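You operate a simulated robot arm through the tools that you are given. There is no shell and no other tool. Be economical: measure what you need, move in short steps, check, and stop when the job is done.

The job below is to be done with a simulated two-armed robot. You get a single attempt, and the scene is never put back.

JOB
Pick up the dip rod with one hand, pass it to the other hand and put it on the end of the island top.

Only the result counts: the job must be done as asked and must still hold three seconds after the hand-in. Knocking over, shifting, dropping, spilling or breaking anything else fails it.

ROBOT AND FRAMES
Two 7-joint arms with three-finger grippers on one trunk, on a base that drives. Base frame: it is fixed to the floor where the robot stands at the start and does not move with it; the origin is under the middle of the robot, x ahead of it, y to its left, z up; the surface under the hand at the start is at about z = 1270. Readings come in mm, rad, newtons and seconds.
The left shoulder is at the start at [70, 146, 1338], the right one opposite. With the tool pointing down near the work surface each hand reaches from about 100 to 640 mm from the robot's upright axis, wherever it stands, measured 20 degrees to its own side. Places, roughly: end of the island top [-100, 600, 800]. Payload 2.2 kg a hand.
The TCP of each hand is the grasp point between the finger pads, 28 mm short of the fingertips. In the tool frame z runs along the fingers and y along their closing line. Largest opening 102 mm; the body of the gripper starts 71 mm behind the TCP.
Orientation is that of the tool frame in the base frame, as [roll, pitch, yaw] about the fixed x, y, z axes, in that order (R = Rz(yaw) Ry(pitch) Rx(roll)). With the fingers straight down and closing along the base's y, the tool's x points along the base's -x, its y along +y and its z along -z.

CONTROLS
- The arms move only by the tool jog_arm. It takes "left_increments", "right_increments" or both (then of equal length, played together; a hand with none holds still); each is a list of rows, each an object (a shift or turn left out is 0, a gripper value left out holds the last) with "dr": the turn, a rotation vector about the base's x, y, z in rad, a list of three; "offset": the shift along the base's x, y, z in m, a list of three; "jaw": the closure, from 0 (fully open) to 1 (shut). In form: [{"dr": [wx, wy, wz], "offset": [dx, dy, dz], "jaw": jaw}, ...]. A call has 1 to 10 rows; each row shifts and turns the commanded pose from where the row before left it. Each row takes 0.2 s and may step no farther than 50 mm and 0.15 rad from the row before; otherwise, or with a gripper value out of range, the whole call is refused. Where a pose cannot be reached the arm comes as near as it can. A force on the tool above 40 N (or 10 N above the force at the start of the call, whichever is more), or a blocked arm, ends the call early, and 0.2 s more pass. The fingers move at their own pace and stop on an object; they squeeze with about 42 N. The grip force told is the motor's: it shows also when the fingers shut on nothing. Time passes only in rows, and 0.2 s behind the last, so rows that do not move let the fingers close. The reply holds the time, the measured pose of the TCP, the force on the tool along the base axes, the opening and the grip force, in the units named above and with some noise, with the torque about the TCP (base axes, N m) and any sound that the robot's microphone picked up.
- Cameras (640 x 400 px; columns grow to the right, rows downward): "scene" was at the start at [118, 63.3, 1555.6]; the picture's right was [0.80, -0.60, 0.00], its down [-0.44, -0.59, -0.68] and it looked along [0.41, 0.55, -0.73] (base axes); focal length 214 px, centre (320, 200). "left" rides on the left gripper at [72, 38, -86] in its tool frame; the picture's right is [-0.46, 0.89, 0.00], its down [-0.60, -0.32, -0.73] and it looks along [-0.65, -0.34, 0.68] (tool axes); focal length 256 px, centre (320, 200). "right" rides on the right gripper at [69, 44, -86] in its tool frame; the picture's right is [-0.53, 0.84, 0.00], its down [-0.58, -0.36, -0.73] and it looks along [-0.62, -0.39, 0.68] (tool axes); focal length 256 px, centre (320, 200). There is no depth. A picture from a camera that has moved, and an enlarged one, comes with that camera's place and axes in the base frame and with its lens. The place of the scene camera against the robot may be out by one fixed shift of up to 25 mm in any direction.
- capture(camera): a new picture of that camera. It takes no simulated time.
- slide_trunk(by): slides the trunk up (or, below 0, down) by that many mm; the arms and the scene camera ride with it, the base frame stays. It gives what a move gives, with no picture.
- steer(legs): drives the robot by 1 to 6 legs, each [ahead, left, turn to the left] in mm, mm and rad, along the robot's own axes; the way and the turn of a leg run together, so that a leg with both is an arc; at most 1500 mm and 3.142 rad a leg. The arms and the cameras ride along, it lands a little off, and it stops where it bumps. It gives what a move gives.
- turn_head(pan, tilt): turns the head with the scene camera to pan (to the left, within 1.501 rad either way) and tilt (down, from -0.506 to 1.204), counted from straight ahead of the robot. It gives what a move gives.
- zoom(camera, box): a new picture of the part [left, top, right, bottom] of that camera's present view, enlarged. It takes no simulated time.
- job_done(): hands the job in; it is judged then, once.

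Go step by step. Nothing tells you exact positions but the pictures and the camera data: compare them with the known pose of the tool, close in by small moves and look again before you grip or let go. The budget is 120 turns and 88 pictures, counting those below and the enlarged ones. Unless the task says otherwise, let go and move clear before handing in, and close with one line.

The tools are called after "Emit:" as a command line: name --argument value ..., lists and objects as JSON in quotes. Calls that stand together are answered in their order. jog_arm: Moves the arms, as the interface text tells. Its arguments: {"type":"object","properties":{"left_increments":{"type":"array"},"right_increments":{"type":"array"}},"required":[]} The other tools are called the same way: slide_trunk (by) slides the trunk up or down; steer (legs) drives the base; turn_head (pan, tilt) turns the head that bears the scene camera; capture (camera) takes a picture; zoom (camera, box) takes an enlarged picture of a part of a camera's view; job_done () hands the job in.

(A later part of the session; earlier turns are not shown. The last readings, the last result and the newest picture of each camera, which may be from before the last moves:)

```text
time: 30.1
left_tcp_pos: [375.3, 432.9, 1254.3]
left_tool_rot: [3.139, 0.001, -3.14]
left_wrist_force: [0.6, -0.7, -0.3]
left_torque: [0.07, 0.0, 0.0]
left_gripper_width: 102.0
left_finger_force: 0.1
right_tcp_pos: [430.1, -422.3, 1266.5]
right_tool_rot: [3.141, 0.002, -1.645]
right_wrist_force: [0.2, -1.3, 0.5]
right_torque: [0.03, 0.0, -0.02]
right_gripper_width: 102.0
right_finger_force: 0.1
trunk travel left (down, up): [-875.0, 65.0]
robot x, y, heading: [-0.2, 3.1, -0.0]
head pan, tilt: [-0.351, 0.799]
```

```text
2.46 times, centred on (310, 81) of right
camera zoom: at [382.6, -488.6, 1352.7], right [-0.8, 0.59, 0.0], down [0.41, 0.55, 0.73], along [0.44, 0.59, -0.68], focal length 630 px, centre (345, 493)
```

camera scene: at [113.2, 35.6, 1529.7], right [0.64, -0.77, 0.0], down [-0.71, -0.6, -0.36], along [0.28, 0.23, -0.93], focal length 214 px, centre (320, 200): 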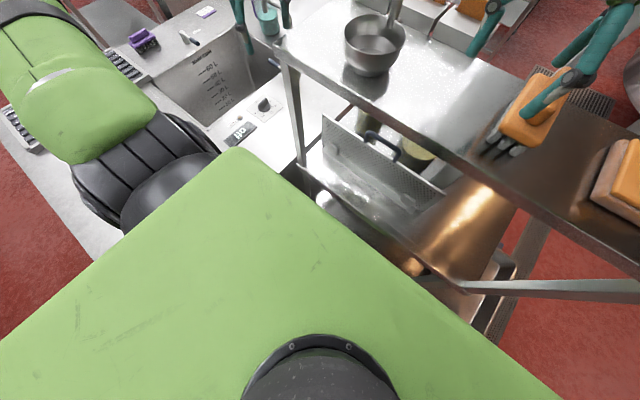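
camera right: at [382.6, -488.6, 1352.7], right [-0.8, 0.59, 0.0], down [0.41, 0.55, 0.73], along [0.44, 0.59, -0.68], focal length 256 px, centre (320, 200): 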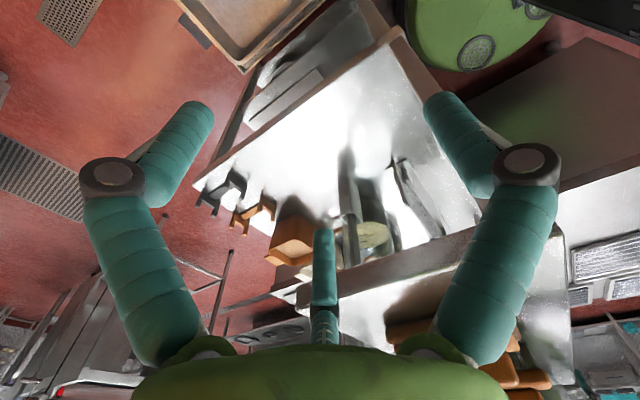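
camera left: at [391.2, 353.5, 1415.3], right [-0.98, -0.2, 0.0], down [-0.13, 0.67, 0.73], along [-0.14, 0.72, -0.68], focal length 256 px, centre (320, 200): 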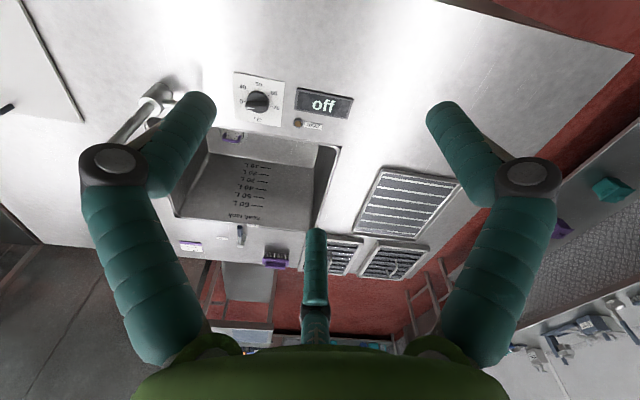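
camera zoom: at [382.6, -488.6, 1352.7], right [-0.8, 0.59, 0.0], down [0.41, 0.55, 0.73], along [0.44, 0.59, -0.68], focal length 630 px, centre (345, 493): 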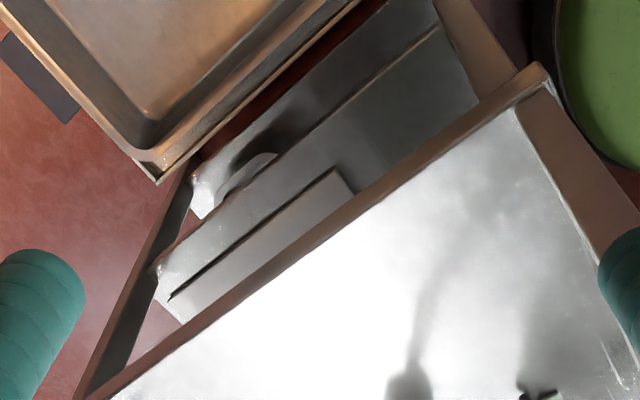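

I've found it: on the lower shelf a square sleeve holds an upright grey rod whose top sticks up past the far edge of the upper shelf (top near [594, -62, 1363]). I'll lower the right camera to see its foot and markings.

Emit:
jog_arm --right_increments '[{"offset": [0.02, 0, -0.045], "dr": [0, 0, 0.15]}, {"offset": [0.02, 0, -0.045], "dr": [0, 0, 0.15]}, {"offset": [0.02, 0, -0.045]}, {"offset": [0, 0, -0.03]}]'

Emit:
capture --camera "right"

Emit:
zoom --camera "right" --box '[220, 130, 420, 280]'

```text
time: 31.1
left_tcp_pos: [373.7, 434.2, 1251.8]
left_tool_rot: [3.141, 0.001, -3.137]
left_wrist_force: [-0.3, 0.5, 0.2]
left_torque: [0.02, -0.03, 0.02]
left_gripper_width: 101.8
left_finger_force: 0.0
right_tcp_pos: [491.4, -420.1, 1100.6]
right_tool_rot: [-3.138, 0.0, -1.342]
right_wrist_force: [1.3, 0.4, 0.3]
right_torque: [-0.02, 0.0, 0.01]
right_gripper_width: 102.1
right_finger_force: 0.1
trunk travel left (down, up): [-875.0, 65.0]
robot x, y, heading: [4.1, 1.9, -0.005]
head pan, tilt: [-0.351, 0.799]
```

```text
48 pictures are left
camera right: at [464.8, -497.1, 1186.2], right [-0.94, 0.33, 0.0], down [0.22, 0.64, 0.73], along [0.24, 0.69, -0.68], focal length 256 px, centre (320, 200)
```

right: 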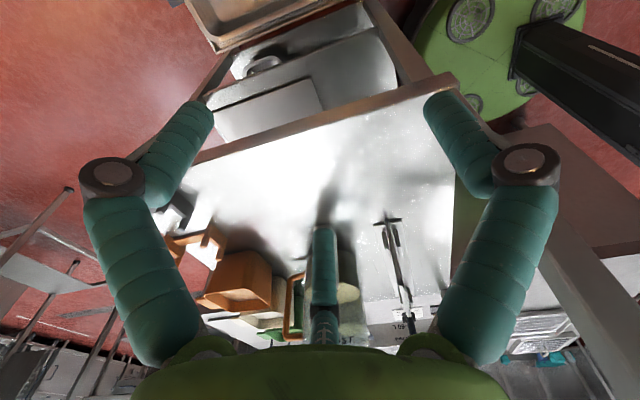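

```text
2.67 times, centred on (320, 205) of right
camera zoom: at [464.8, -497.1, 1186.2], right [-0.94, 0.33, 0.0], down [0.22, 0.64, 0.73], along [0.24, 0.69, -0.68], focal length 683 px, centre (320, 187)
```

zoom: 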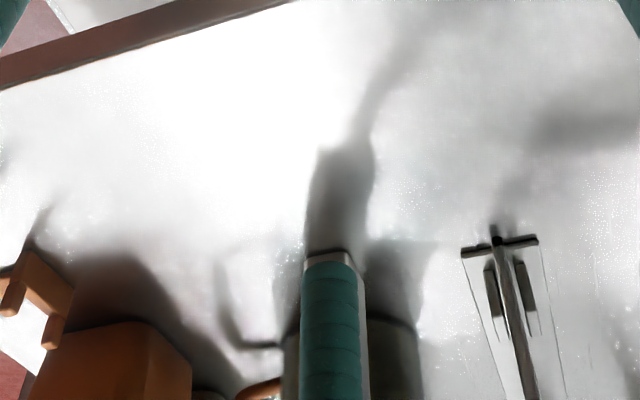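

Emit:
jog_arm --right_increments '[{"dr": [0, 0, -0.14]}, {"dr": [0, 0, -0.14]}]'

Emit:
zoom --camera "right" --box '[200, 120, 440, 300]'

```text
time: 31.7
left_tcp_pos: [375.8, 435.1, 1252.7]
left_tool_rot: [3.141, 0.003, -3.14]
left_wrist_force: [0.7, -0.4, 0.2]
left_torque: [0.0, -0.04, -0.03]
left_gripper_width: 102.1
left_finger_force: 0.1
right_tcp_pos: [490.2, -421.3, 1101.1]
right_tool_rot: [-3.141, 0.001, -1.626]
right_wrist_force: [-0.6, -0.1, 0.9]
right_torque: [-0.01, 0.02, -0.03]
right_gripper_width: 102.2
right_finger_force: 0.0
trunk travel left (down, up): [-875.0, 65.0]
robot x, y, heading: [1.0, 4.1, -0.004]
head pan, tilt: [-0.351, 0.799]
```

```text
2.22 times, centred on (320, 210) of right
camera zoom: at [444.8, -486.6, 1187.1], right [-0.82, 0.58, 0.0], down [0.39, 0.56, 0.73], along [0.42, 0.6, -0.68], focal length 569 px, centre (320, 178)
```

zoom: 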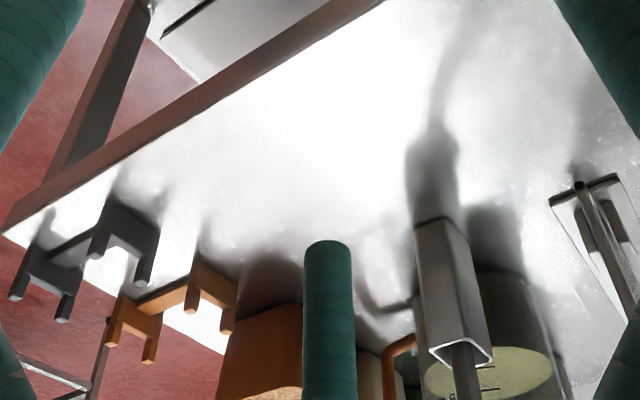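

The sleeve stands on the lower shelf (about z 838–973) with the rod in it, so I must lift straight up by about 150 mm. I'll raise the trunk and the right hand and turn it so the camera sits on the far side.

Emit:
jog_arm --right_increments '[{"offset": [-0.02, 0, 0.045]}, {"offset": [-0.02, 0, 0.045]}, {"offset": [-0.02, 0, 0.045], "dr": [0, 0, 0.15]}, {"offset": [-0.02, 0, 0.045], "dr": [0, 0, 0.15]}, {"offset": [0, 0, 0.045], "dr": [0, 0, 0.15]}, {"offset": [0, 0, 0.045], "dr": [0, 0, 0.15]}, {"offset": [0, 0, 0.045], "dr": [0, 0, 0.15]}, {"dr": [0, 0, 0.15]}, {"dr": [0, 0, 0.15]}, {"dr": [0, 0, 0.15]}]'

Emit:
slide_trunk --by 65

Emit:
jog_arm --right_increments '[{"dr": [0, 0, 0.14]}, {"dr": [0, 0, 0.14]}, {"dr": [0, 0, 0.14]}, {"offset": [0, 0, 0.04], "jaw": 0.3}]'

```text
time: 33.9
left_tcp_pos: [374.3, 435.5, 1253.0]
left_tool_rot: [3.141, 0.002, -3.139]
left_wrist_force: [0.4, 0.0, -0.5]
left_torque: [0.0, 0.0, -0.01]
left_gripper_width: 102.1
left_finger_force: 0.0
right_tcp_pos: [408.8, -419.2, 1417.0]
right_tool_rot: [3.141, -0.003, -0.42]
right_wrist_force: [-0.3, -0.8, 0.0]
right_torque: [-0.01, -0.03, 0.01]
right_gripper_width: 101.9
right_finger_force: 0.1
trunk travel left (down, up): [-875.0, 65.0]
robot x, y, heading: [2.2, 0.5, -0.0]
head pan, tilt: [-0.351, 0.799]
```

```text
time: 35.0
left_tcp_pos: [375.5, 434.5, 1318.3]
left_tool_rot: [3.14, 0.0, -3.14]
left_wrist_force: [0.1, 0.3, 0.1]
left_torque: [-0.02, -0.02, -0.01]
left_gripper_width: 102.3
left_finger_force: 0.1
right_tcp_pos: [410.6, -420.3, 1480.1]
right_tool_rot: [-3.142, -0.001, -0.424]
right_wrist_force: [-0.4, 0.3, 0.0]
right_torque: [0.01, -0.01, -0.01]
right_gripper_width: 101.9
right_finger_force: 0.0
trunk travel left (down, up): [-940.0, 0.0]
robot x, y, heading: [-0.9, 1.7, 0.0]
head pan, tilt: [-0.351, 0.799]
```

```text
time: 36.0
left_tcp_pos: [373.9, 436.8, 1317.7]
left_tool_rot: [-3.139, 0.001, -3.141]
left_wrist_force: [-0.3, 0.9, -0.1]
left_torque: [-0.03, 0.02, -0.01]
left_gripper_width: 101.8
left_finger_force: 0.1
right_tcp_pos: [408.5, -414.4, 1519.2]
right_tool_rot: [3.14, -0.002, -0.005]
right_wrist_force: [-0.2, 0.7, 0.1]
right_torque: [-0.05, -0.03, -0.01]
right_gripper_width: 71.2
right_finger_force: 0.0
right hand out of reach, approached as far as the arm can: row 4
trunk travel left (down, up): [-940.0, 0.0]
robot x, y, heading: [0.7, 0.9, -0.004]
head pan, tilt: [-0.351, 0.799]
```

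Emit:
jog_arm --right_increments '[{"offset": [0, 0.045, -0.03], "dr": [0, -0.08, 0]}, {"offset": [0, 0.045, 0], "dr": [0, -0.08, 0]}, {"offset": [0, 0.045, 0], "dr": [0, -0.08, 0]}, {"offset": [0, 0.045, 0], "dr": [0, -0.08, 0]}, {"offset": [0, 0.045, 0], "dr": [0, -0.08, 0]}, {"offset": [0, 0.045, 0], "dr": [0, -0.08, 0]}, {"offset": [0.02, 0.045, 0], "dr": [0, -0.08, 0]}, {"offset": [0.02, 0.037, 0], "dr": [0, -0.05, 0]}]'

Emit:
capture --camera "right"

```text
refused: row 1 steps farther than a row can; nothing moved
```

```text
45 pictures are left
camera right: at [479.3, -459.0, 1605.3], right [-0.54, -0.84, 0.0], down [-0.58, 0.37, 0.73], along [-0.62, 0.39, -0.68], focal length 256 px, centre (320, 200)
```

right: 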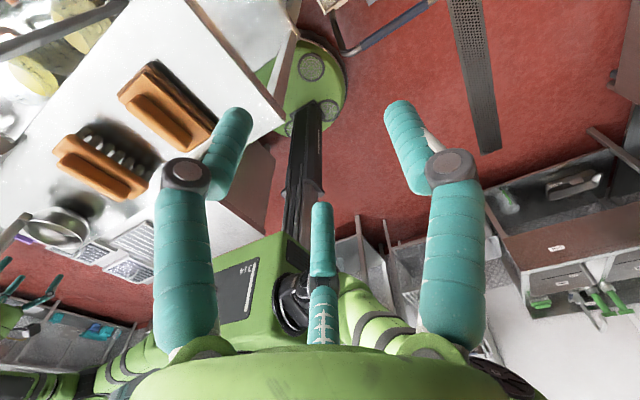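

The step was too long; I'll repeat with shorter rows. The camera in this pose looks back, which is fine for aligning the rod between the fingers.

Emit:
jog_arm --right_increments '[{"offset": [0, 0.03, -0.035], "dr": [0, -0.08, 0]}, {"offset": [0, 0.045, 0], "dr": [0, -0.08, 0]}, {"offset": [0, 0.045, 0], "dr": [0, -0.08, 0]}, {"offset": [0, 0.045, 0], "dr": [0, -0.08, 0]}, {"offset": [0, 0.045, 0], "dr": [0, -0.08, 0]}, {"offset": [0, 0.045, 0], "dr": [0, -0.08, 0]}, {"offset": [0.02, 0.045, 0], "dr": [0, -0.08, 0]}, {"offset": [0.02, 0.045, 0], "dr": [0, -0.05, 0]}, {"offset": [0.04, 0.01, 0]}]'

Emit:
capture --camera "right"

Emit:
capture --camera "scene"

```text
time: 38.0
left_tcp_pos: [376.8, 434.7, 1316.6]
left_tool_rot: [3.14, 0.0, -3.14]
left_wrist_force: [-0.5, -0.5, -0.2]
left_torque: [0.01, 0.03, -0.01]
left_gripper_width: 101.9
left_finger_force: 0.0
right_tcp_pos: [491.5, -63.4, 1482.7]
right_tool_rot: [-3.138, -0.608, -0.004]
right_wrist_force: [0.5, 0.7, -0.6]
right_torque: [0.03, 0.02, 0.01]
right_gripper_width: 71.5
right_finger_force: 0.1
trunk travel left (down, up): [-940.0, 0.0]
robot x, y, heading: [3.3, 2.5, -0.003]
head pan, tilt: [-0.351, 0.799]
```

```text
44 pictures are left
camera right: at [500.0, -107.0, 1592.7], right [-0.44, -0.84, -0.31], down [-0.89, 0.37, 0.27], along [-0.12, 0.39, -0.91], focal length 256 px, centre (320, 200)
```

right: 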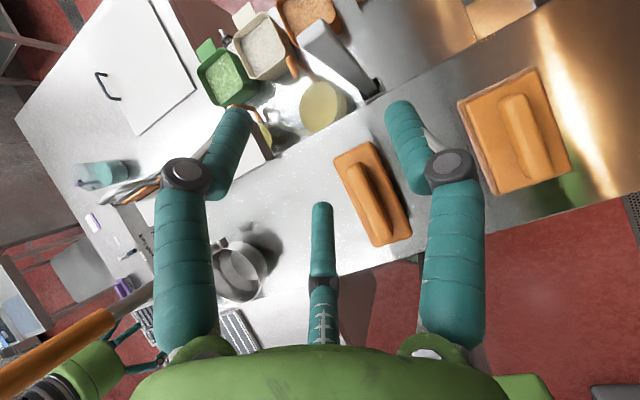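

```text
43 pictures are left
camera scene: at [148.1, -27.1, 1622.3], right [-0.34, -0.94, 0.0], down [-0.67, 0.25, -0.7], along [0.65, -0.24, -0.72], focal length 214 px, centre (320, 200)
```

scene: 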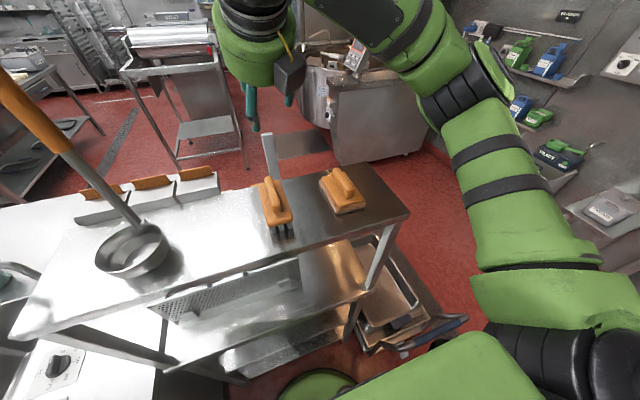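

The rod is clearly visible from above now. I'll enlarge it to pin its top.

Emit:
zoom --camera "right" --box '[240, 0, 440, 125]'

Emit:
zoom --camera "scene" --box '[220, 80, 348, 240]'

```text
3.20 times, centred on (340, 62) of right
camera zoom: at [500.0, -107.0, 1592.7], right [-0.44, -0.84, -0.31], down [-0.89, 0.37, 0.27], along [-0.12, 0.39, -0.91], focal length 819 px, centre (256, 640)
```

zoom: 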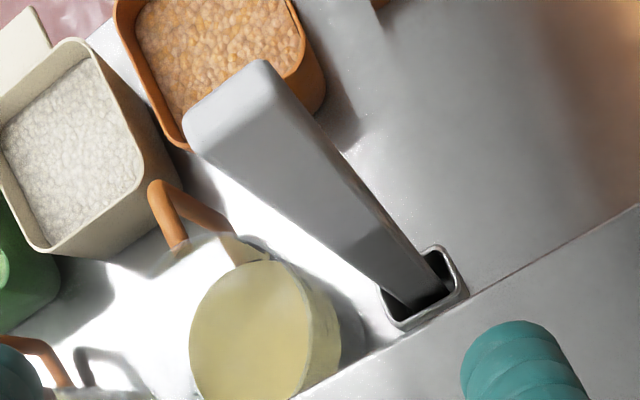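

```text
2.50 times, centred on (284, 160) of scene
camera zoom: at [148.1, -27.1, 1622.3], right [-0.34, -0.94, 0.0], down [-0.67, 0.25, -0.7], along [0.65, -0.24, -0.72], focal length 536 px, centre (410, 300)
```

zoom: 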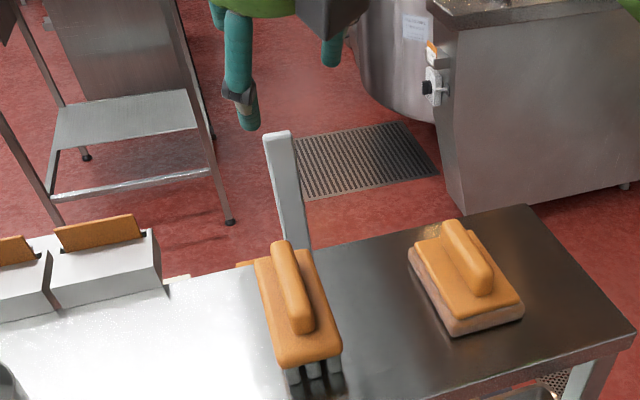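

The rod is a flat bar about 28 mm wide along y, its top at about [608, -69, 1354], leaning slightly from the sleeve at [598, -74]. I'll approach along the finger direction with the jaws fully open and check halfway.

Emit:
jog_arm --right_increments '[{"offset": [0.03, -0.006, -0.03], "jaw": 0}, {"offset": [0.0215, 0, -0.0307]}, {"offset": [0.0215, 0, -0.0307]}]'

Emit:
capture --camera "right"

Emit:
zoom --camera "scene" --box '[220, 60, 348, 220]'

```text
time: 38.8
left_tcp_pos: [376.4, 434.6, 1317.6]
left_tool_rot: [3.141, 0.001, -3.139]
left_wrist_force: [0.5, -0.6, -0.7]
left_torque: [0.01, -0.03, 0.01]
left_gripper_width: 101.9
left_finger_force: 0.0
right_tcp_pos: [561.9, -71.7, 1389.5]
right_tool_rot: [-3.141, -0.609, -0.005]
right_wrist_force: [0.1, -0.7, -0.5]
right_torque: [0.02, 0.0, -0.02]
right_gripper_width: 101.9
right_finger_force: 0.0
trunk travel left (down, up): [-940.0, 0.0]
robot x, y, heading: [-2.7, -0.7, 0.002]
head pan, tilt: [-0.351, 0.799]
```

```text
40 pictures are left
camera right: at [570.7, -115.1, 1500.6], right [-0.44, -0.84, -0.31], down [-0.89, 0.37, 0.27], along [-0.12, 0.39, -0.91], focal length 256 px, centre (320, 200)
```

right: 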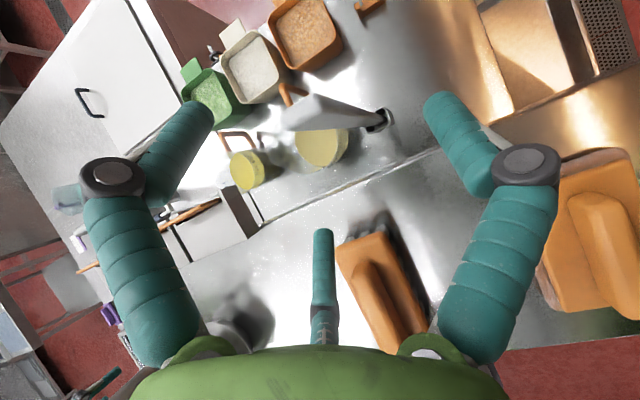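

```text
2.50 times, centred on (284, 140) of scene
camera zoom: at [147.2, -28.3, 1622.4], right [-0.34, -0.94, 0.0], down [-0.67, 0.25, -0.7], along [0.65, -0.24, -0.72], focal length 536 px, centre (410, 350)
```

zoom: 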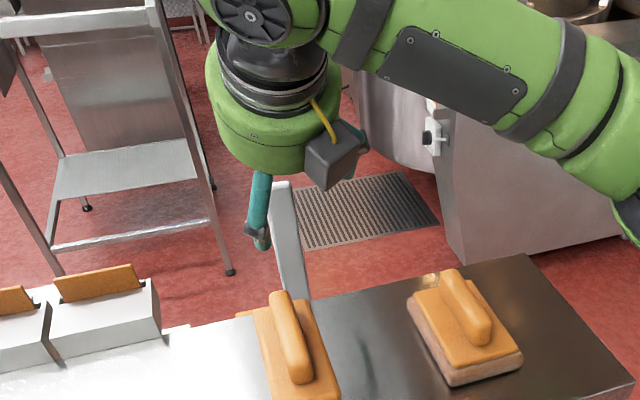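

Emit:
jog_arm --right_increments '[{"offset": [0.015, 0.001, -0.02]}, {"offset": [0.015, 0.001, -0.02]}, {"offset": [0.014, 0.001, -0.019]}]'

Emit:
capture --camera "right"

Emit:
zoom --camera "scene" --box '[220, 60, 348, 220]'

```text
time: 39.6
left_tcp_pos: [374.7, 433.9, 1317.9]
left_tool_rot: [3.141, 0.002, -3.14]
left_wrist_force: [0.9, -0.6, 0.8]
left_torque: [0.01, 0.02, -0.05]
left_gripper_width: 102.2
left_finger_force: 0.1
right_tcp_pos: [604.6, -65.6, 1331.6]
right_tool_rot: [-3.14, -0.608, -0.006]
right_wrist_force: [0.0, -0.3, -0.1]
right_torque: [0.0, -0.01, 0.01]
right_gripper_width: 102.1
right_finger_force: 0.0
trunk travel left (down, up): [-940.0, 0.0]
robot x, y, heading: [0.7, 3.0, -0.002]
head pan, tilt: [-0.351, 0.799]
```

```text
38 pictures are left
camera right: at [614.0, -110.5, 1442.5], right [-0.44, -0.84, -0.31], down [-0.89, 0.37, 0.27], along [-0.12, 0.39, -0.91], focal length 256 px, centre (320, 200)
```

right: 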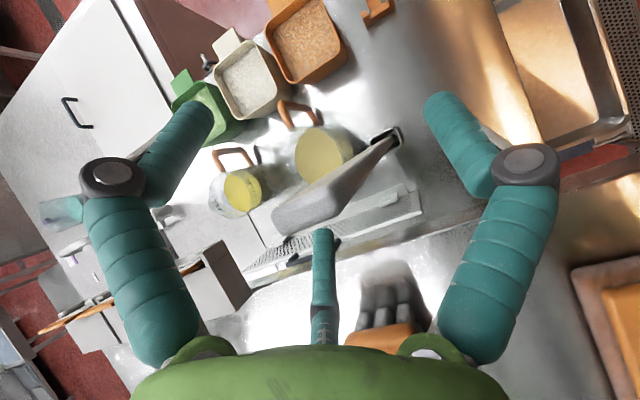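

```text
2.50 times, centred on (284, 140) of scene
camera zoom: at [146.5, -28.2, 1622.4], right [-0.34, -0.94, 0.0], down [-0.67, 0.25, -0.7], along [0.65, -0.24, -0.72], focal length 536 px, centre (410, 350)
```

zoom: 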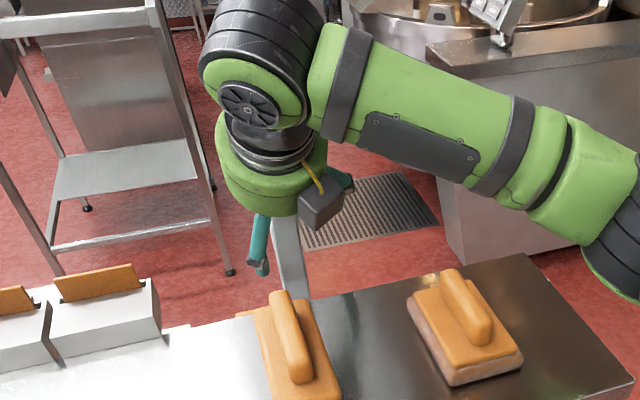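

The rod sits between the fingers, about 4 mm behind the TCP. I'll nudge and close.

Emit:
jog_arm --right_increments '[{"offset": [-0.004, 0, 0]}, {"jaw": 0.4}, {"jaw": 0.6}, {"jaw": 1}, {}, {}]'

Emit:
capture --camera "right"

```text
time: 41.0
left_tcp_pos: [374.3, 433.4, 1318.5]
left_tool_rot: [-3.141, 0.001, -3.14]
left_wrist_force: [0.4, -0.6, -0.3]
left_torque: [-0.03, 0.01, 0.03]
left_gripper_width: 101.9
left_finger_force: 0.1
right_tcp_pos: [600.4, -67.1, 1333.2]
right_tool_rot: [-3.14, -0.609, -0.003]
right_wrist_force: [-0.6, -2.3, 1.9]
right_torque: [-1.28, 0.15, 0.0]
right_gripper_width: 38.3
right_finger_force: 42.4
trunk travel left (down, up): [-940.0, 0.0]
robot x, y, heading: [-1.8, 1.9, -0.001]
head pan, tilt: [-0.351, 0.799]
```

```text
36 pictures are left
camera right: at [609.0, -111.0, 1443.0], right [-0.44, -0.84, -0.31], down [-0.89, 0.37, 0.27], along [-0.12, 0.39, -0.91], focal length 256 px, centre (320, 200)
```

right: 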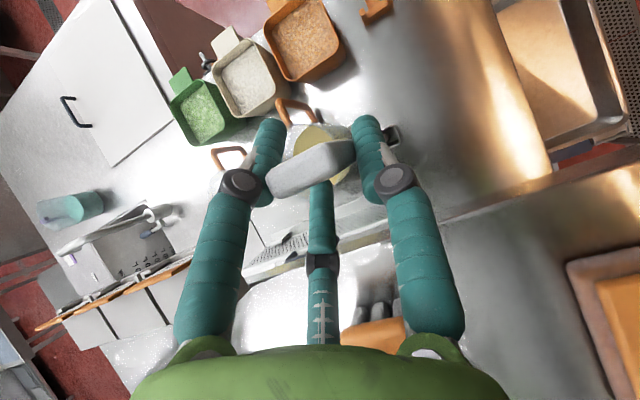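

Gripped (38 mm), but there's a side torque of −1.3 Nm: the rod's foot presses against the sleeve. I'll relieve that by a tiny rotation before lifting.

Emit:
jog_arm --right_increments '[{"dr": [-0.008, 0, 0]}, {}]'

```text
time: 41.6
left_tcp_pos: [375.5, 434.4, 1317.4]
left_tool_rot: [-3.141, 0.002, -3.14]
left_wrist_force: [0.3, -0.4, -0.2]
left_torque: [0.03, 0.01, 0.0]
left_gripper_width: 102.0
left_finger_force: 0.0
right_tcp_pos: [600.2, -67.0, 1333.6]
right_tool_rot: [3.135, -0.609, 0.001]
right_wrist_force: [-0.1, -1.0, 0.9]
right_torque: [-0.48, 0.22, 0.05]
right_gripper_width: 38.3
right_finger_force: 42.1
trunk travel left (down, up): [-940.0, 0.0]
robot x, y, heading: [4.1, 1.4, 0.003]
head pan, tilt: [-0.351, 0.799]
```

Emit:
jog_arm --right_increments '[{"dr": [-0.005, 0, 0]}, {}, {"offset": [0, 0, 0.01]}, {"offset": [0, 0, 0.01]}]'

```text
time: 42.6
left_tcp_pos: [375.6, 435.0, 1317.5]
left_tool_rot: [3.141, 0.002, -3.138]
left_wrist_force: [-0.1, -0.3, -0.1]
left_torque: [-0.02, -0.01, 0.01]
left_gripper_width: 102.1
left_finger_force: 0.1
right_tcp_pos: [601.5, -66.9, 1352.7]
right_tool_rot: [3.128, -0.609, 0.006]
right_wrist_force: [0.5, -0.8, -2.5]
right_torque: [-0.43, -0.1, -0.02]
right_gripper_width: 37.7
right_finger_force: 42.1
trunk travel left (down, up): [-940.0, 0.0]
robot x, y, heading: [0.7, 0.3, 0.003]
head pan, tilt: [-0.351, 0.799]
```

Emit:
jog_arm --right_increments '[{"offset": [0, -0.003, 0.005]}, {}]'

Emit:
zoom --camera "right" --box '[240, 60, 440, 210]'

```text
time: 43.2
left_tcp_pos: [374.2, 433.7, 1318.5]
left_tool_rot: [3.14, 0.003, -3.139]
left_wrist_force: [0.0, -0.3, 0.1]
left_torque: [0.01, -0.03, -0.02]
left_gripper_width: 101.9
left_finger_force: 0.1
right_tcp_pos: [601.0, -69.1, 1359.5]
right_tool_rot: [3.127, -0.61, 0.005]
right_wrist_force: [-0.6, 0.3, -1.6]
right_torque: [-0.07, 0.02, 0.0]
right_gripper_width: 38.0
right_finger_force: 41.5
trunk travel left (down, up): [-940.0, 0.0]
robot x, y, heading: [-2.8, 1.1, -0.0]
head pan, tilt: [-0.351, 0.799]
```

```text
2.67 times, centred on (340, 135) of right
camera zoom: at [609.9, -111.3, 1469.1], right [-0.44, -0.85, -0.3], down [-0.89, 0.37, 0.27], along [-0.12, 0.38, -0.92], focal length 683 px, centre (267, 373)
```

zoom: 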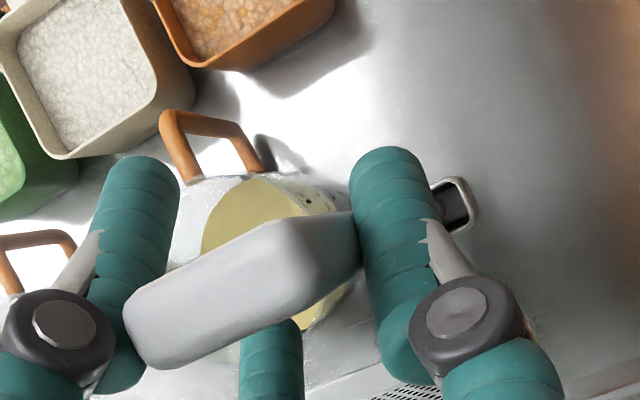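

Side load gone; lifting straight up.

Emit:
jog_arm --right_increments '[{"offset": [0, 0, 0.015]}, {"offset": [0, 0, 0.015]}, {"offset": [0, 0, 0.015]}, {"offset": [0, 0, 0.015]}]'

Emit:
jog_arm --right_increments '[{"offset": [0, 0, 0.015]}, {"offset": [0, 0, 0.015]}, {"offset": [0, 0, 0.015]}, {"offset": [0, 0, 0.015]}]'

Emit:
capture --camera "right"

Emit:
capture --camera "scene"

```text
time: 44.2
left_tcp_pos: [375.9, 433.7, 1317.7]
left_tool_rot: [3.141, 0.002, -3.14]
left_wrist_force: [-0.3, -1.1, 0.1]
left_torque: [0.01, 0.0, 0.04]
left_gripper_width: 102.3
left_finger_force: 0.1
right_tcp_pos: [602.9, -69.5, 1418.0]
right_tool_rot: [3.126, -0.611, 0.004]
right_wrist_force: [0.1, -1.7, -2.0]
right_torque: [-0.76, -0.1, -0.01]
right_gripper_width: 37.8
right_finger_force: 42.6
trunk travel left (down, up): [-940.0, 0.0]
robot x, y, heading: [1.0, -0.2, 0.001]
head pan, tilt: [-0.351, 0.799]
```

```text
time: 45.2
left_tcp_pos: [375.5, 434.4, 1317.4]
left_tool_rot: [-3.141, 0.001, -3.14]
left_wrist_force: [0.1, 0.3, -0.1]
left_torque: [0.01, 0.01, -0.02]
left_gripper_width: 102.1
left_finger_force: 0.0
right_tcp_pos: [601.8, -68.7, 1477.3]
right_tool_rot: [3.13, -0.608, 0.003]
right_wrist_force: [0.4, 0.3, -2.0]
right_torque: [-0.04, -0.04, -0.02]
right_gripper_width: 37.8
right_finger_force: 42.5
trunk travel left (down, up): [-940.0, 0.0]
robot x, y, heading: [-0.1, 1.0, 0.001]
head pan, tilt: [-0.351, 0.799]
```

```text
34 pictures are left
camera right: at [611.2, -111.5, 1588.4], right [-0.44, -0.85, -0.3], down [-0.89, 0.37, 0.27], along [-0.12, 0.38, -0.92], focal length 256 px, centre (320, 200)
```

right: 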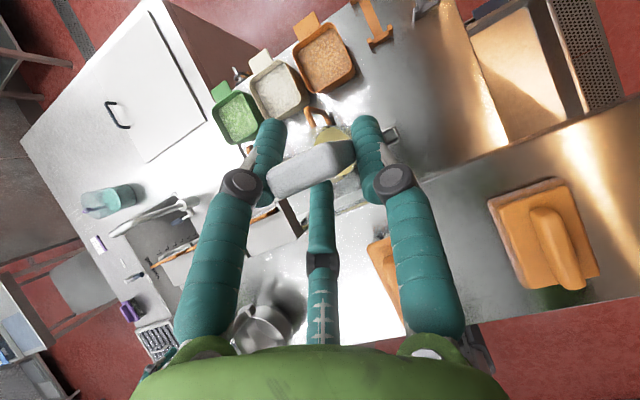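

```text
33 pictures are left
camera scene: at [146.3, -28.1, 1622.4], right [-0.34, -0.94, 0.0], down [-0.67, 0.25, -0.7], along [0.65, -0.24, -0.72], focal length 214 px, centre (320, 200)
```

scene: 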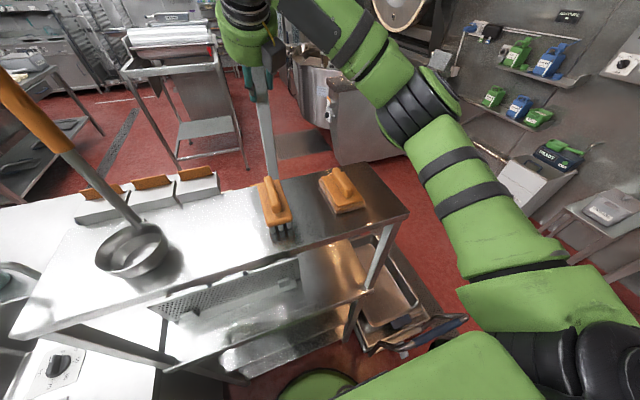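

Lifted 144 mm with no side load now; I'll lift a bit more to be sure it's out of the sleeve.

Emit:
jog_arm --right_increments '[{"offset": [0, 0, 0.015]}, {"offset": [0, 0, 0.015]}, {"offset": [0, 0, 0.015]}]'

Emit:
zoom --camera "scene" --box '[220, 0, 412, 240]'

Emit:
zoom --camera "right" --box '[280, 80, 440, 180]'

```text
time: 46.0
left_tcp_pos: [375.5, 435.0, 1317.8]
left_tool_rot: [-3.141, 0.003, -3.141]
left_wrist_force: [0.3, 0.1, 0.0]
left_torque: [-0.02, 0.04, 0.03]
left_gripper_width: 102.1
left_finger_force: 0.1
right_tcp_pos: [601.8, -69.1, 1522.7]
right_tool_rot: [3.127, -0.609, 0.005]
right_wrist_force: [-1.5, 0.2, -2.4]
right_torque: [-0.01, -0.01, 0.05]
right_gripper_width: 37.8
right_finger_force: 42.4
trunk travel left (down, up): [-940.0, 0.0]
robot x, y, heading: [-0.2, -0.4, -0.003]
head pan, tilt: [-0.351, 0.799]
```

```text
1.67 times, centred on (316, 120) of scene
camera zoom: at [146.2, -27.9, 1622.4], right [-0.34, -0.94, 0.0], down [-0.67, 0.25, -0.7], along [0.65, -0.24, -0.72], focal length 358 px, centre (327, 333)
```

zoom: 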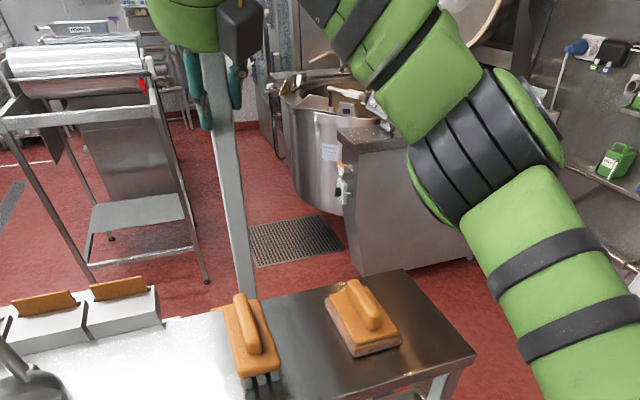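

```text
4.00 times, centred on (360, 130) of right
camera zoom: at [611.2, -110.5, 1632.8], right [-0.44, -0.85, -0.3], down [-0.89, 0.37, 0.27], along [-0.12, 0.38, -0.92], focal length 1024 px, centre (160, 480)
```

zoom: 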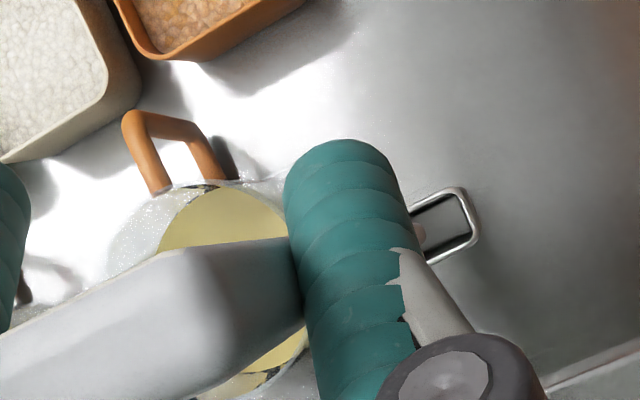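

The rod is free: its weight is about 2 N and there's no side load. I'll carry it upright around the rack's right end, first outward a little and then to −y.

Emit:
jog_arm --right_increments '[{"offset": [0.01, 0, 0.01]}, {"offset": [0.01, 0, 0]}, {"offset": [0.005, -0.02, 0]}, {"offset": [0, -0.02, 0]}]'

Emit:
capture --camera "right"

```text
time: 47.0
left_tcp_pos: [374.6, 431.5, 1318.9]
left_tool_rot: [3.14, 0.003, -3.14]
left_wrist_force: [0.0, -0.3, 0.3]
left_torque: [0.05, 0.01, 0.0]
left_gripper_width: 102.1
left_finger_force: 0.1
right_tcp_pos: [628.7, -112.0, 1531.6]
right_tool_rot: [3.131, -0.61, 0.002]
right_wrist_force: [-0.5, 0.7, -2.0]
right_torque: [0.02, 0.01, 0.02]
right_gripper_width: 37.8
right_finger_force: 41.5
trunk travel left (down, up): [-940.0, 0.0]
robot x, y, heading: [-1.2, 3.0, -0.002]
head pan, tilt: [-0.351, 0.799]
```

```text
30 pictures are left
camera right: at [636.5, -154.6, 1642.5], right [-0.44, -0.85, -0.3], down [-0.89, 0.37, 0.27], along [-0.12, 0.38, -0.92], focal length 256 px, centre (320, 200)
```

right: 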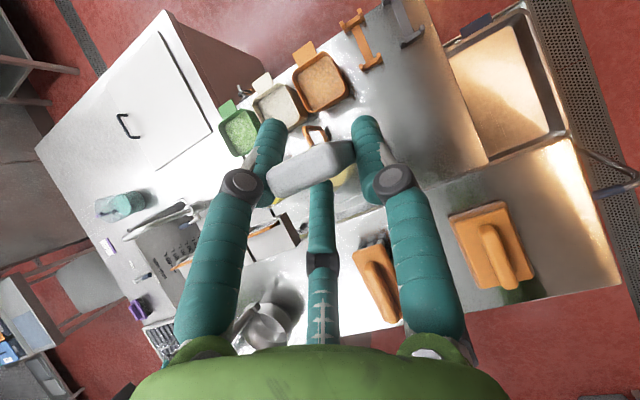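

Plenty of clearance to the shelf edge. I'll carry on to y ≈ −440.

Emit:
jog_arm --right_increments '[{"offset": [0, -0.04, 0]}, {"offset": [0, -0.04, 0]}, {"offset": [0, -0.04, 0]}, {"offset": [0, -0.04, 0]}, {"offset": [0, -0.04, 0]}, {"offset": [0, -0.04, 0]}, {"offset": [0, -0.04, 0]}, {"offset": [-0.005, -0.04, 0]}, {"offset": [-0.005, -0.02, 0]}]'

Emit:
turn_head --pan -0.7 --tilt 0.7

Emit:
capture --camera "scene"

```text
time: 49.0
left_tcp_pos: [376.6, 433.2, 1318.2]
left_tool_rot: [-3.139, 0.001, -3.14]
left_wrist_force: [0.4, 0.0, -0.4]
left_torque: [0.01, -0.01, -0.01]
left_gripper_width: 102.1
left_finger_force: 0.0
right_tcp_pos: [627.7, -377.5, 1530.1]
right_tool_rot: [3.119, -0.612, 0.016]
right_wrist_force: [0.7, -0.9, -2.5]
right_torque: [-0.05, 0.07, 0.03]
right_gripper_width: 36.7
right_finger_force: 41.6
right hand out of reach, approached as far as the arm can: row 7, 8, 9
trunk travel left (down, up): [-940.0, 0.0]
robot x, y, heading: [0.6, 0.9, -0.001]
head pan, tilt: [-0.351, 0.799]
```

```text
time: 49.8
left_tcp_pos: [374.2, 433.9, 1317.8]
left_tool_rot: [3.14, 0.001, -3.138]
left_wrist_force: [-1.0, 0.1, -0.4]
left_torque: [0.0, -0.02, -0.03]
left_gripper_width: 101.9
left_finger_force: 0.0
right_tcp_pos: [627.8, -376.8, 1530.3]
right_tool_rot: [3.118, -0.61, 0.016]
right_wrist_force: [0.2, 0.0, -1.4]
right_torque: [-0.05, 0.0, 0.02]
right_gripper_width: 36.9
right_finger_force: 42.1
trunk travel left (down, up): [-940.0, 0.0]
robot x, y, heading: [-1.2, -0.9, 0.005]
head pan, tilt: [-0.7, 0.7]
```

```text
29 pictures are left
camera scene: at [135.8, -55.6, 1630.6], right [-0.64, -0.77, 0.0], down [-0.49, 0.41, -0.76], along [0.59, -0.49, -0.64], focal length 214 px, centre (320, 200)
```

scene: 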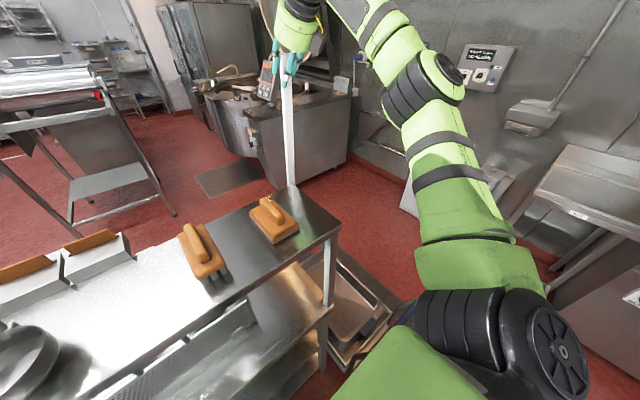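

The rod is past the rack's end. Now back toward the robot along x, at the same height.

Emit:
jog_arm --right_increments '[{"offset": [-0.03, 0, 0]}, {"offset": [-0.03, 0, 0]}, {"offset": [-0.03, 0, 0]}]'

Emit:
jog_arm --right_increments '[{"offset": [-0.04, 0, 0]}, {"offset": [-0.04, 0, 0]}, {"offset": [-0.04, 0, 0]}, {"offset": [-0.04, 0, 0]}, {"offset": [-0.04, 0, 0]}]'

Emit:
capture --camera "scene"

```text
time: 50.6
left_tcp_pos: [372.6, 433.8, 1317.7]
left_tool_rot: [-3.141, 0.002, -3.14]
left_wrist_force: [0.2, -0.2, 0.0]
left_torque: [0.03, 0.01, 0.0]
left_gripper_width: 102.0
left_finger_force: 0.1
right_tcp_pos: [532.1, -377.6, 1533.0]
right_tool_rot: [3.128, -0.61, 0.003]
right_wrist_force: [0.0, 0.8, -1.5]
right_torque: [-0.01, 0.0, -0.03]
right_gripper_width: 36.1
right_finger_force: 42.2
trunk travel left (down, up): [-940.0, 0.0]
robot x, y, heading: [0.7, 2.1, 0.0]
head pan, tilt: [-0.7, 0.7]
```

```text
time: 51.8
left_tcp_pos: [371.9, 433.1, 1318.0]
left_tool_rot: [3.139, 0.004, -3.139]
left_wrist_force: [-1.5, 0.5, -0.3]
left_torque: [0.0, -0.03, 0.02]
left_gripper_width: 101.9
left_finger_force: 0.1
right_tcp_pos: [329.2, -376.5, 1530.8]
right_tool_rot: [3.13, -0.61, 0.004]
right_wrist_force: [-0.7, -0.7, -2.2]
right_torque: [0.02, 0.04, 0.01]
right_gripper_width: 36.1
right_finger_force: 41.9
trunk travel left (down, up): [-940.0, 0.0]
robot x, y, heading: [2.9, -2.0, 0.0]
head pan, tilt: [-0.7, 0.7]
```

```text
28 pictures are left
camera scene: at [131.6, -56.1, 1630.9], right [-0.64, -0.76, 0.0], down [-0.49, 0.42, -0.77], along [0.59, -0.49, -0.64], focal length 214 px, centre (320, 200)
```

scene: 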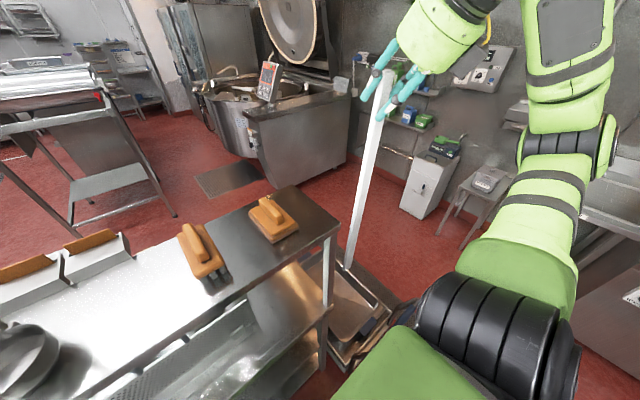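

The rod hangs upright, about 510 mm long, with its bottom near z 1040. I'll back the robot 150 mm for room between body and rack, after which I'll bring the rod to the middle.

Emit:
steer --legs '[[-150, 0, 0]]'

Emit:
turn_head --pan 0.0 --tilt 0.7

Emit:
capture --camera "scene"

```text
time: 53.2
left_tcp_pos: [232.3, 432.8, 1316.5]
left_tool_rot: [3.141, -0.002, -3.141]
left_wrist_force: [0.0, 0.3, -0.1]
left_torque: [-0.02, 0.01, 0.0]
left_gripper_width: 102.0
left_finger_force: 0.1
right_tcp_pos: [189.8, -376.1, 1529.0]
right_tool_rot: [3.13, -0.607, 0.003]
right_wrist_force: [-0.3, 0.3, -1.5]
right_torque: [-0.05, 0.01, 0.01]
right_gripper_width: 33.5
right_finger_force: 41.7
trunk travel left (down, up): [-940.0, 0.0]
robot x, y, heading: [-144.5, 1.3, 0.003]
head pan, tilt: [-0.7, 0.7]
```

```text
time: 54.2
left_tcp_pos: [227.6, 434.2, 1318.3]
left_tool_rot: [3.14, 0.001, -3.141]
left_wrist_force: [0.0, -0.2, 0.5]
left_torque: [-0.01, 0.0, 0.0]
left_gripper_width: 102.1
left_finger_force: 0.0
right_tcp_pos: [185.1, -375.5, 1530.1]
right_tool_rot: [3.128, -0.609, 0.005]
right_wrist_force: [0.0, -0.2, -2.9]
right_torque: [-0.03, 0.01, -0.01]
right_gripper_width: 33.5
right_finger_force: 41.8
trunk travel left (down, up): [-940.0, 0.0]
robot x, y, heading: [-149.1, 1.0, -0.002]
head pan, tilt: [0.0, 0.7]
```

```text
27 pictures are left
camera scene: at [7.1, -0.8, 1630.7], right [0.0, -1.0, 0.0], down [-0.64, 0.0, -0.77], along [0.77, 0.0, -0.64], focal length 214 px, centre (320, 200)
```

scene: 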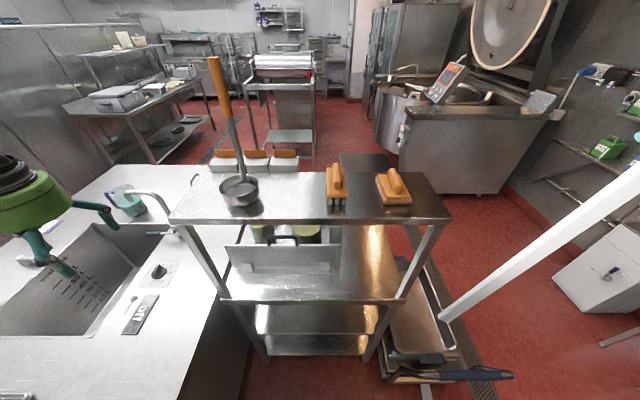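

The jaw width keeps shrinking, so the rod might be slipping. I'll check the grip.

Emit:
capture --camera "right"

Emit:
zoom --camera "scene" --box '[430, 140, 640, 340]'

```text
26 pictures are left
camera right: at [193.6, -418.7, 1641.4], right [-0.44, -0.85, -0.3], down [-0.89, 0.37, 0.27], along [-0.12, 0.38, -0.92], focal length 256 px, centre (320, 200)
```

right: 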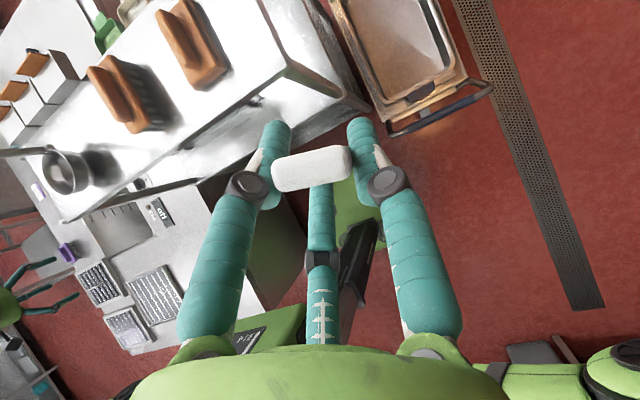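

```text
2.00 times, centred on (535, 240) of scene
camera zoom: at [7.1, -0.8, 1630.7], right [0.0, -1.0, 0.0], down [-0.64, 0.0, -0.77], along [0.77, 0.0, -0.64], focal length 429 px, centre (-110, 120)
```

zoom: 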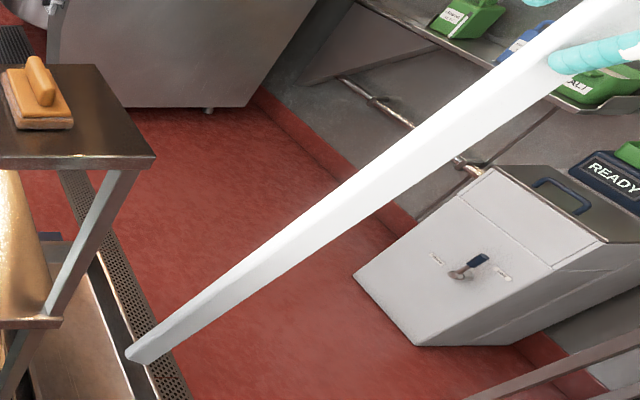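

The rod has only twisted flat in the jaws and its top is still about 20 mm above the TCP. I'll bring it to about [255, -150] while the left hand turns to point toward −y with its jaws across x.

Emit:
jog_arm --right_increments '[{"offset": [0.012, 0.023, 0]}, {"offset": [0.012, 0.025, 0]}, {"offset": [0.012, 0.025, 0]}, {"offset": [0.012, 0.025, 0]}, {"offset": [0.011, 0.025, 0]}, {"offset": [0.011, 0.025, 0]}, {"offset": [0, 0.025, 0]}, {"offset": [0, 0.025, 0]}, {"offset": [0, 0.02, 0]}, {"offset": [0, 0.01, 0]}]' --left_increments '[{"dr": [0, 0, 0.15]}, {"dr": [0, 0, 0.15]}, {"dr": [0, 0, 0.15]}, {"dr": [0, 0, 0.15]}, {"dr": [0, 0, 0.15]}, {"dr": [0, 0, 0.15]}, {"dr": [0, 0, 0.15]}, {"dr": [0, 0, 0.15]}, {"dr": [0, 0, 0.15]}, {"dr": [0, 0, 0.15]}]'

Emit:
jog_arm --left_increments '[{"dr": [0, 0, 0.07]}, {"dr": [-0.14, 0, 0]}, {"dr": [-0.14, 0, 0]}, {"dr": [-0.14, 0, 0]}, {"dr": [-0.14, 0, 0]}, {"dr": [-0.14, 0, 0]}, {"dr": [-0.14, 0, 0]}, {"dr": [-0.14, 0, 0]}]'

Emit:
capture --camera "scene"

Emit:
capture --camera "left"

```text
time: 56.5
left_tcp_pos: [228.0, 434.1, 1317.8]
left_tool_rot: [3.142, 0.0, -1.638]
left_wrist_force: [-0.1, -0.5, 0.1]
left_torque: [-0.01, 0.01, 0.02]
left_gripper_width: 102.1
left_finger_force: 0.0
right_tcp_pos: [256.7, -147.2, 1530.3]
right_tool_rot: [3.129, -0.609, 0.003]
right_wrist_force: [-0.2, 0.3, -1.5]
right_torque: [-0.05, -0.01, 0.0]
right_gripper_width: 33.5
right_finger_force: 42.3
trunk travel left (down, up): [-940.0, 0.0]
robot x, y, heading: [-143.8, 0.2, -0.004]
head pan, tilt: [0.0, 0.7]
```

```text
time: 58.2
left_tcp_pos: [227.1, 433.5, 1316.9]
left_tool_rot: [-3.138, -0.98, -1.572]
left_wrist_force: [0.1, -0.4, 0.4]
left_torque: [-0.02, -0.02, -0.04]
left_gripper_width: 101.9
left_finger_force: 0.0
right_tcp_pos: [257.2, -148.2, 1530.9]
right_tool_rot: [3.128, -0.607, 0.004]
right_wrist_force: [0.3, 0.2, -2.0]
right_torque: [-0.06, 0.04, 0.02]
right_gripper_width: 33.3
right_finger_force: 41.9
trunk travel left (down, up): [-940.0, 0.0]
robot x, y, heading: [-149.9, -2.2, -0.003]
head pan, tilt: [0.0, 0.7]
```

```text
24 pictures are left
camera scene: at [8.2, 0.0, 1630.6], right [0.0, -1.0, 0.0], down [-0.64, 0.0, -0.76], along [0.76, 0.0, -0.64], focal length 214 px, centre (320, 200)
```

scene: 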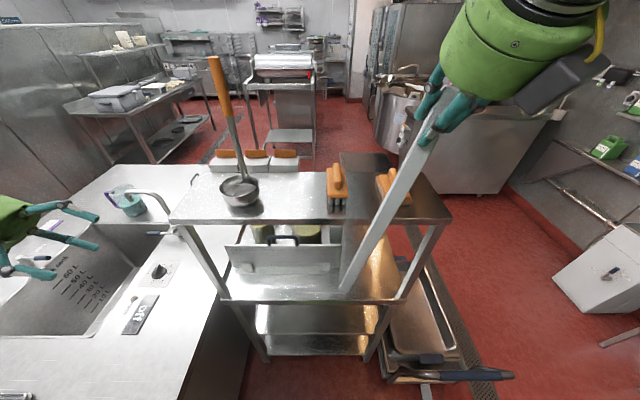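

```text
23 pictures are left
camera left: at [191.0, 465.6, 1424.6], right [-0.88, 0.26, -0.39], down [0.32, 0.94, -0.09], along [0.34, -0.21, -0.92], focal length 256 px, centre (320, 200)
```

left: 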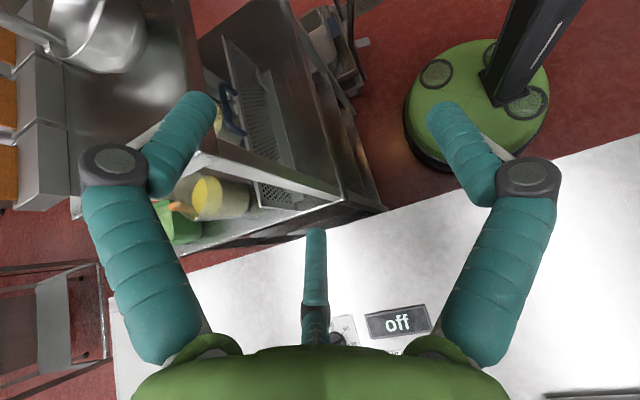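

The rod leans a little toward +x and +y at the bottom. I'll finish turning the left hand and bring it close from the left.

Emit:
jog_arm --left_increments '[{"dr": [-0.14, 0, 0], "offset": [0, -0.04, 0]}, {"dr": [-0.14, 0, 0], "offset": [0, -0.04, 0]}, {"dr": [-0.14, 0, 0], "offset": [0, -0.04, 0]}, {"dr": [-0.14, 0, 0], "offset": [0, -0.04, 0]}, {"offset": [0.01, -0.04, 0]}, {"offset": [0.01, -0.04, 0]}, {"offset": [0.01, -0.04, 0]}, {"offset": [0.01, -0.04, 0]}, {"offset": [0.01, -0.04, 0]}]'

Emit:
capture --camera "left"

Emit:
capture --camera "scene"

```text
time: 60.2
left_tcp_pos: [279.9, 69.9, 1319.2]
left_tool_rot: [3.127, -1.535, -1.557]
left_wrist_force: [-0.1, -0.4, 0.0]
left_torque: [0.01, -0.03, -0.02]
left_gripper_width: 102.1
left_finger_force: 0.0
right_tcp_pos: [258.2, -150.9, 1530.6]
right_tool_rot: [3.13, -0.607, 0.002]
right_wrist_force: [-0.1, -1.2, -1.7]
right_torque: [-0.04, 0.02, 0.01]
right_gripper_width: 33.1
right_finger_force: 41.9
trunk travel left (down, up): [-940.0, 0.0]
robot x, y, heading: [-146.9, -2.0, -0.002]
head pan, tilt: [0.0, 0.7]
```

```text
22 pictures are left
camera left: at [241.9, 153.7, 1392.4], right [-0.89, 0.02, -0.46], down [0.32, 0.75, -0.58], along [0.34, -0.66, -0.67], focal length 256 px, centre (320, 200)
```

left: 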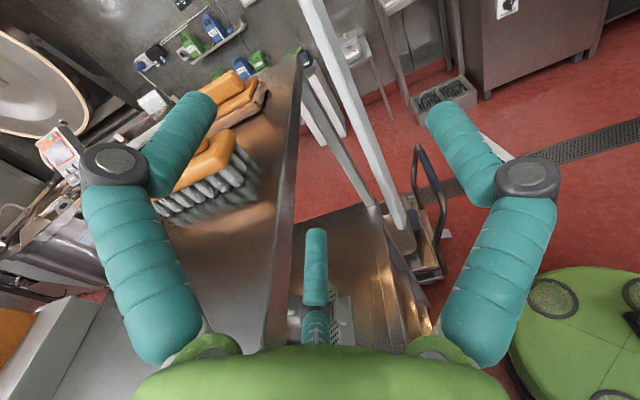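

```text
21 pictures are left
camera scene: at [9.2, -3.0, 1630.5], right [0.0, -1.0, 0.0], down [-0.65, 0.0, -0.76], along [0.76, 0.0, -0.65], focal length 214 px, centre (320, 200)
```

scene: 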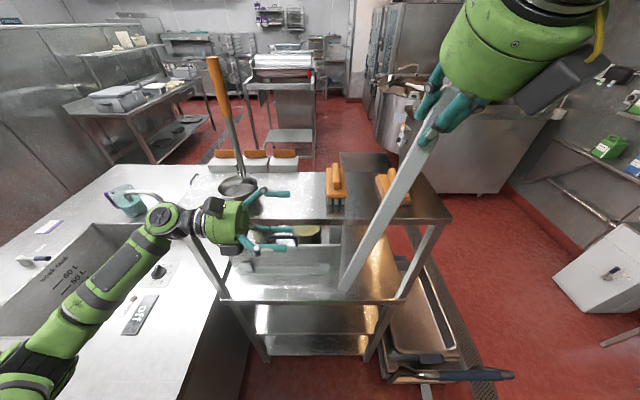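

From the left camera the rod passes about [268, -125] at z 1319. I'll slide the left hand in, check, then close.

Emit:
jog_arm --left_increments '[{"offset": [-0.006, -0.04, 0]}, {"offset": [-0.006, -0.04, 0]}, {"offset": [0, -0.04, 0]}, {"offset": [0, -0.035, 0]}]'

Emit:
capture --camera "left"

```text
time: 61.2
left_tcp_pos: [267.4, -82.6, 1318.2]
left_tool_rot: [-3.121, -1.536, -1.59]
left_wrist_force: [0.0, -0.2, -0.1]
left_torque: [-0.04, 0.04, 0.01]
left_gripper_width: 102.2
left_finger_force: 0.1
right_tcp_pos: [257.2, -151.0, 1531.1]
right_tool_rot: [3.129, -0.609, 0.003]
right_wrist_force: [-1.3, -0.5, -1.9]
right_torque: [-0.06, -0.02, 0.02]
right_gripper_width: 33.2
right_finger_force: 42.0
trunk travel left (down, up): [-940.0, 0.0]
robot x, y, heading: [-149.9, 2.1, -0.002]
head pan, tilt: [0.0, 0.7]
```

```text
20 pictures are left
camera left: at [230.2, 0.5, 1391.4], right [-0.89, 0.02, -0.47], down [0.32, 0.75, -0.58], along [0.34, -0.66, -0.67], focal length 256 px, centre (320, 200)
```

left: 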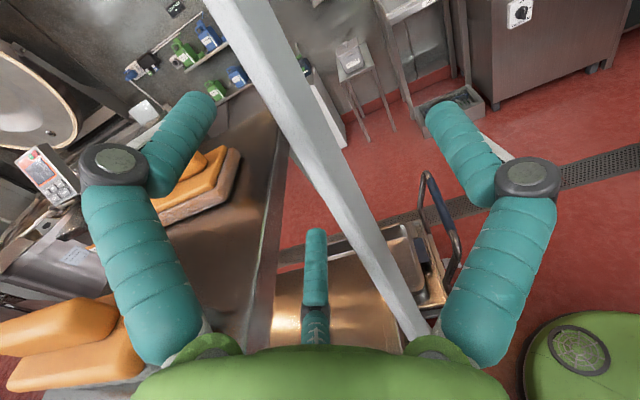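

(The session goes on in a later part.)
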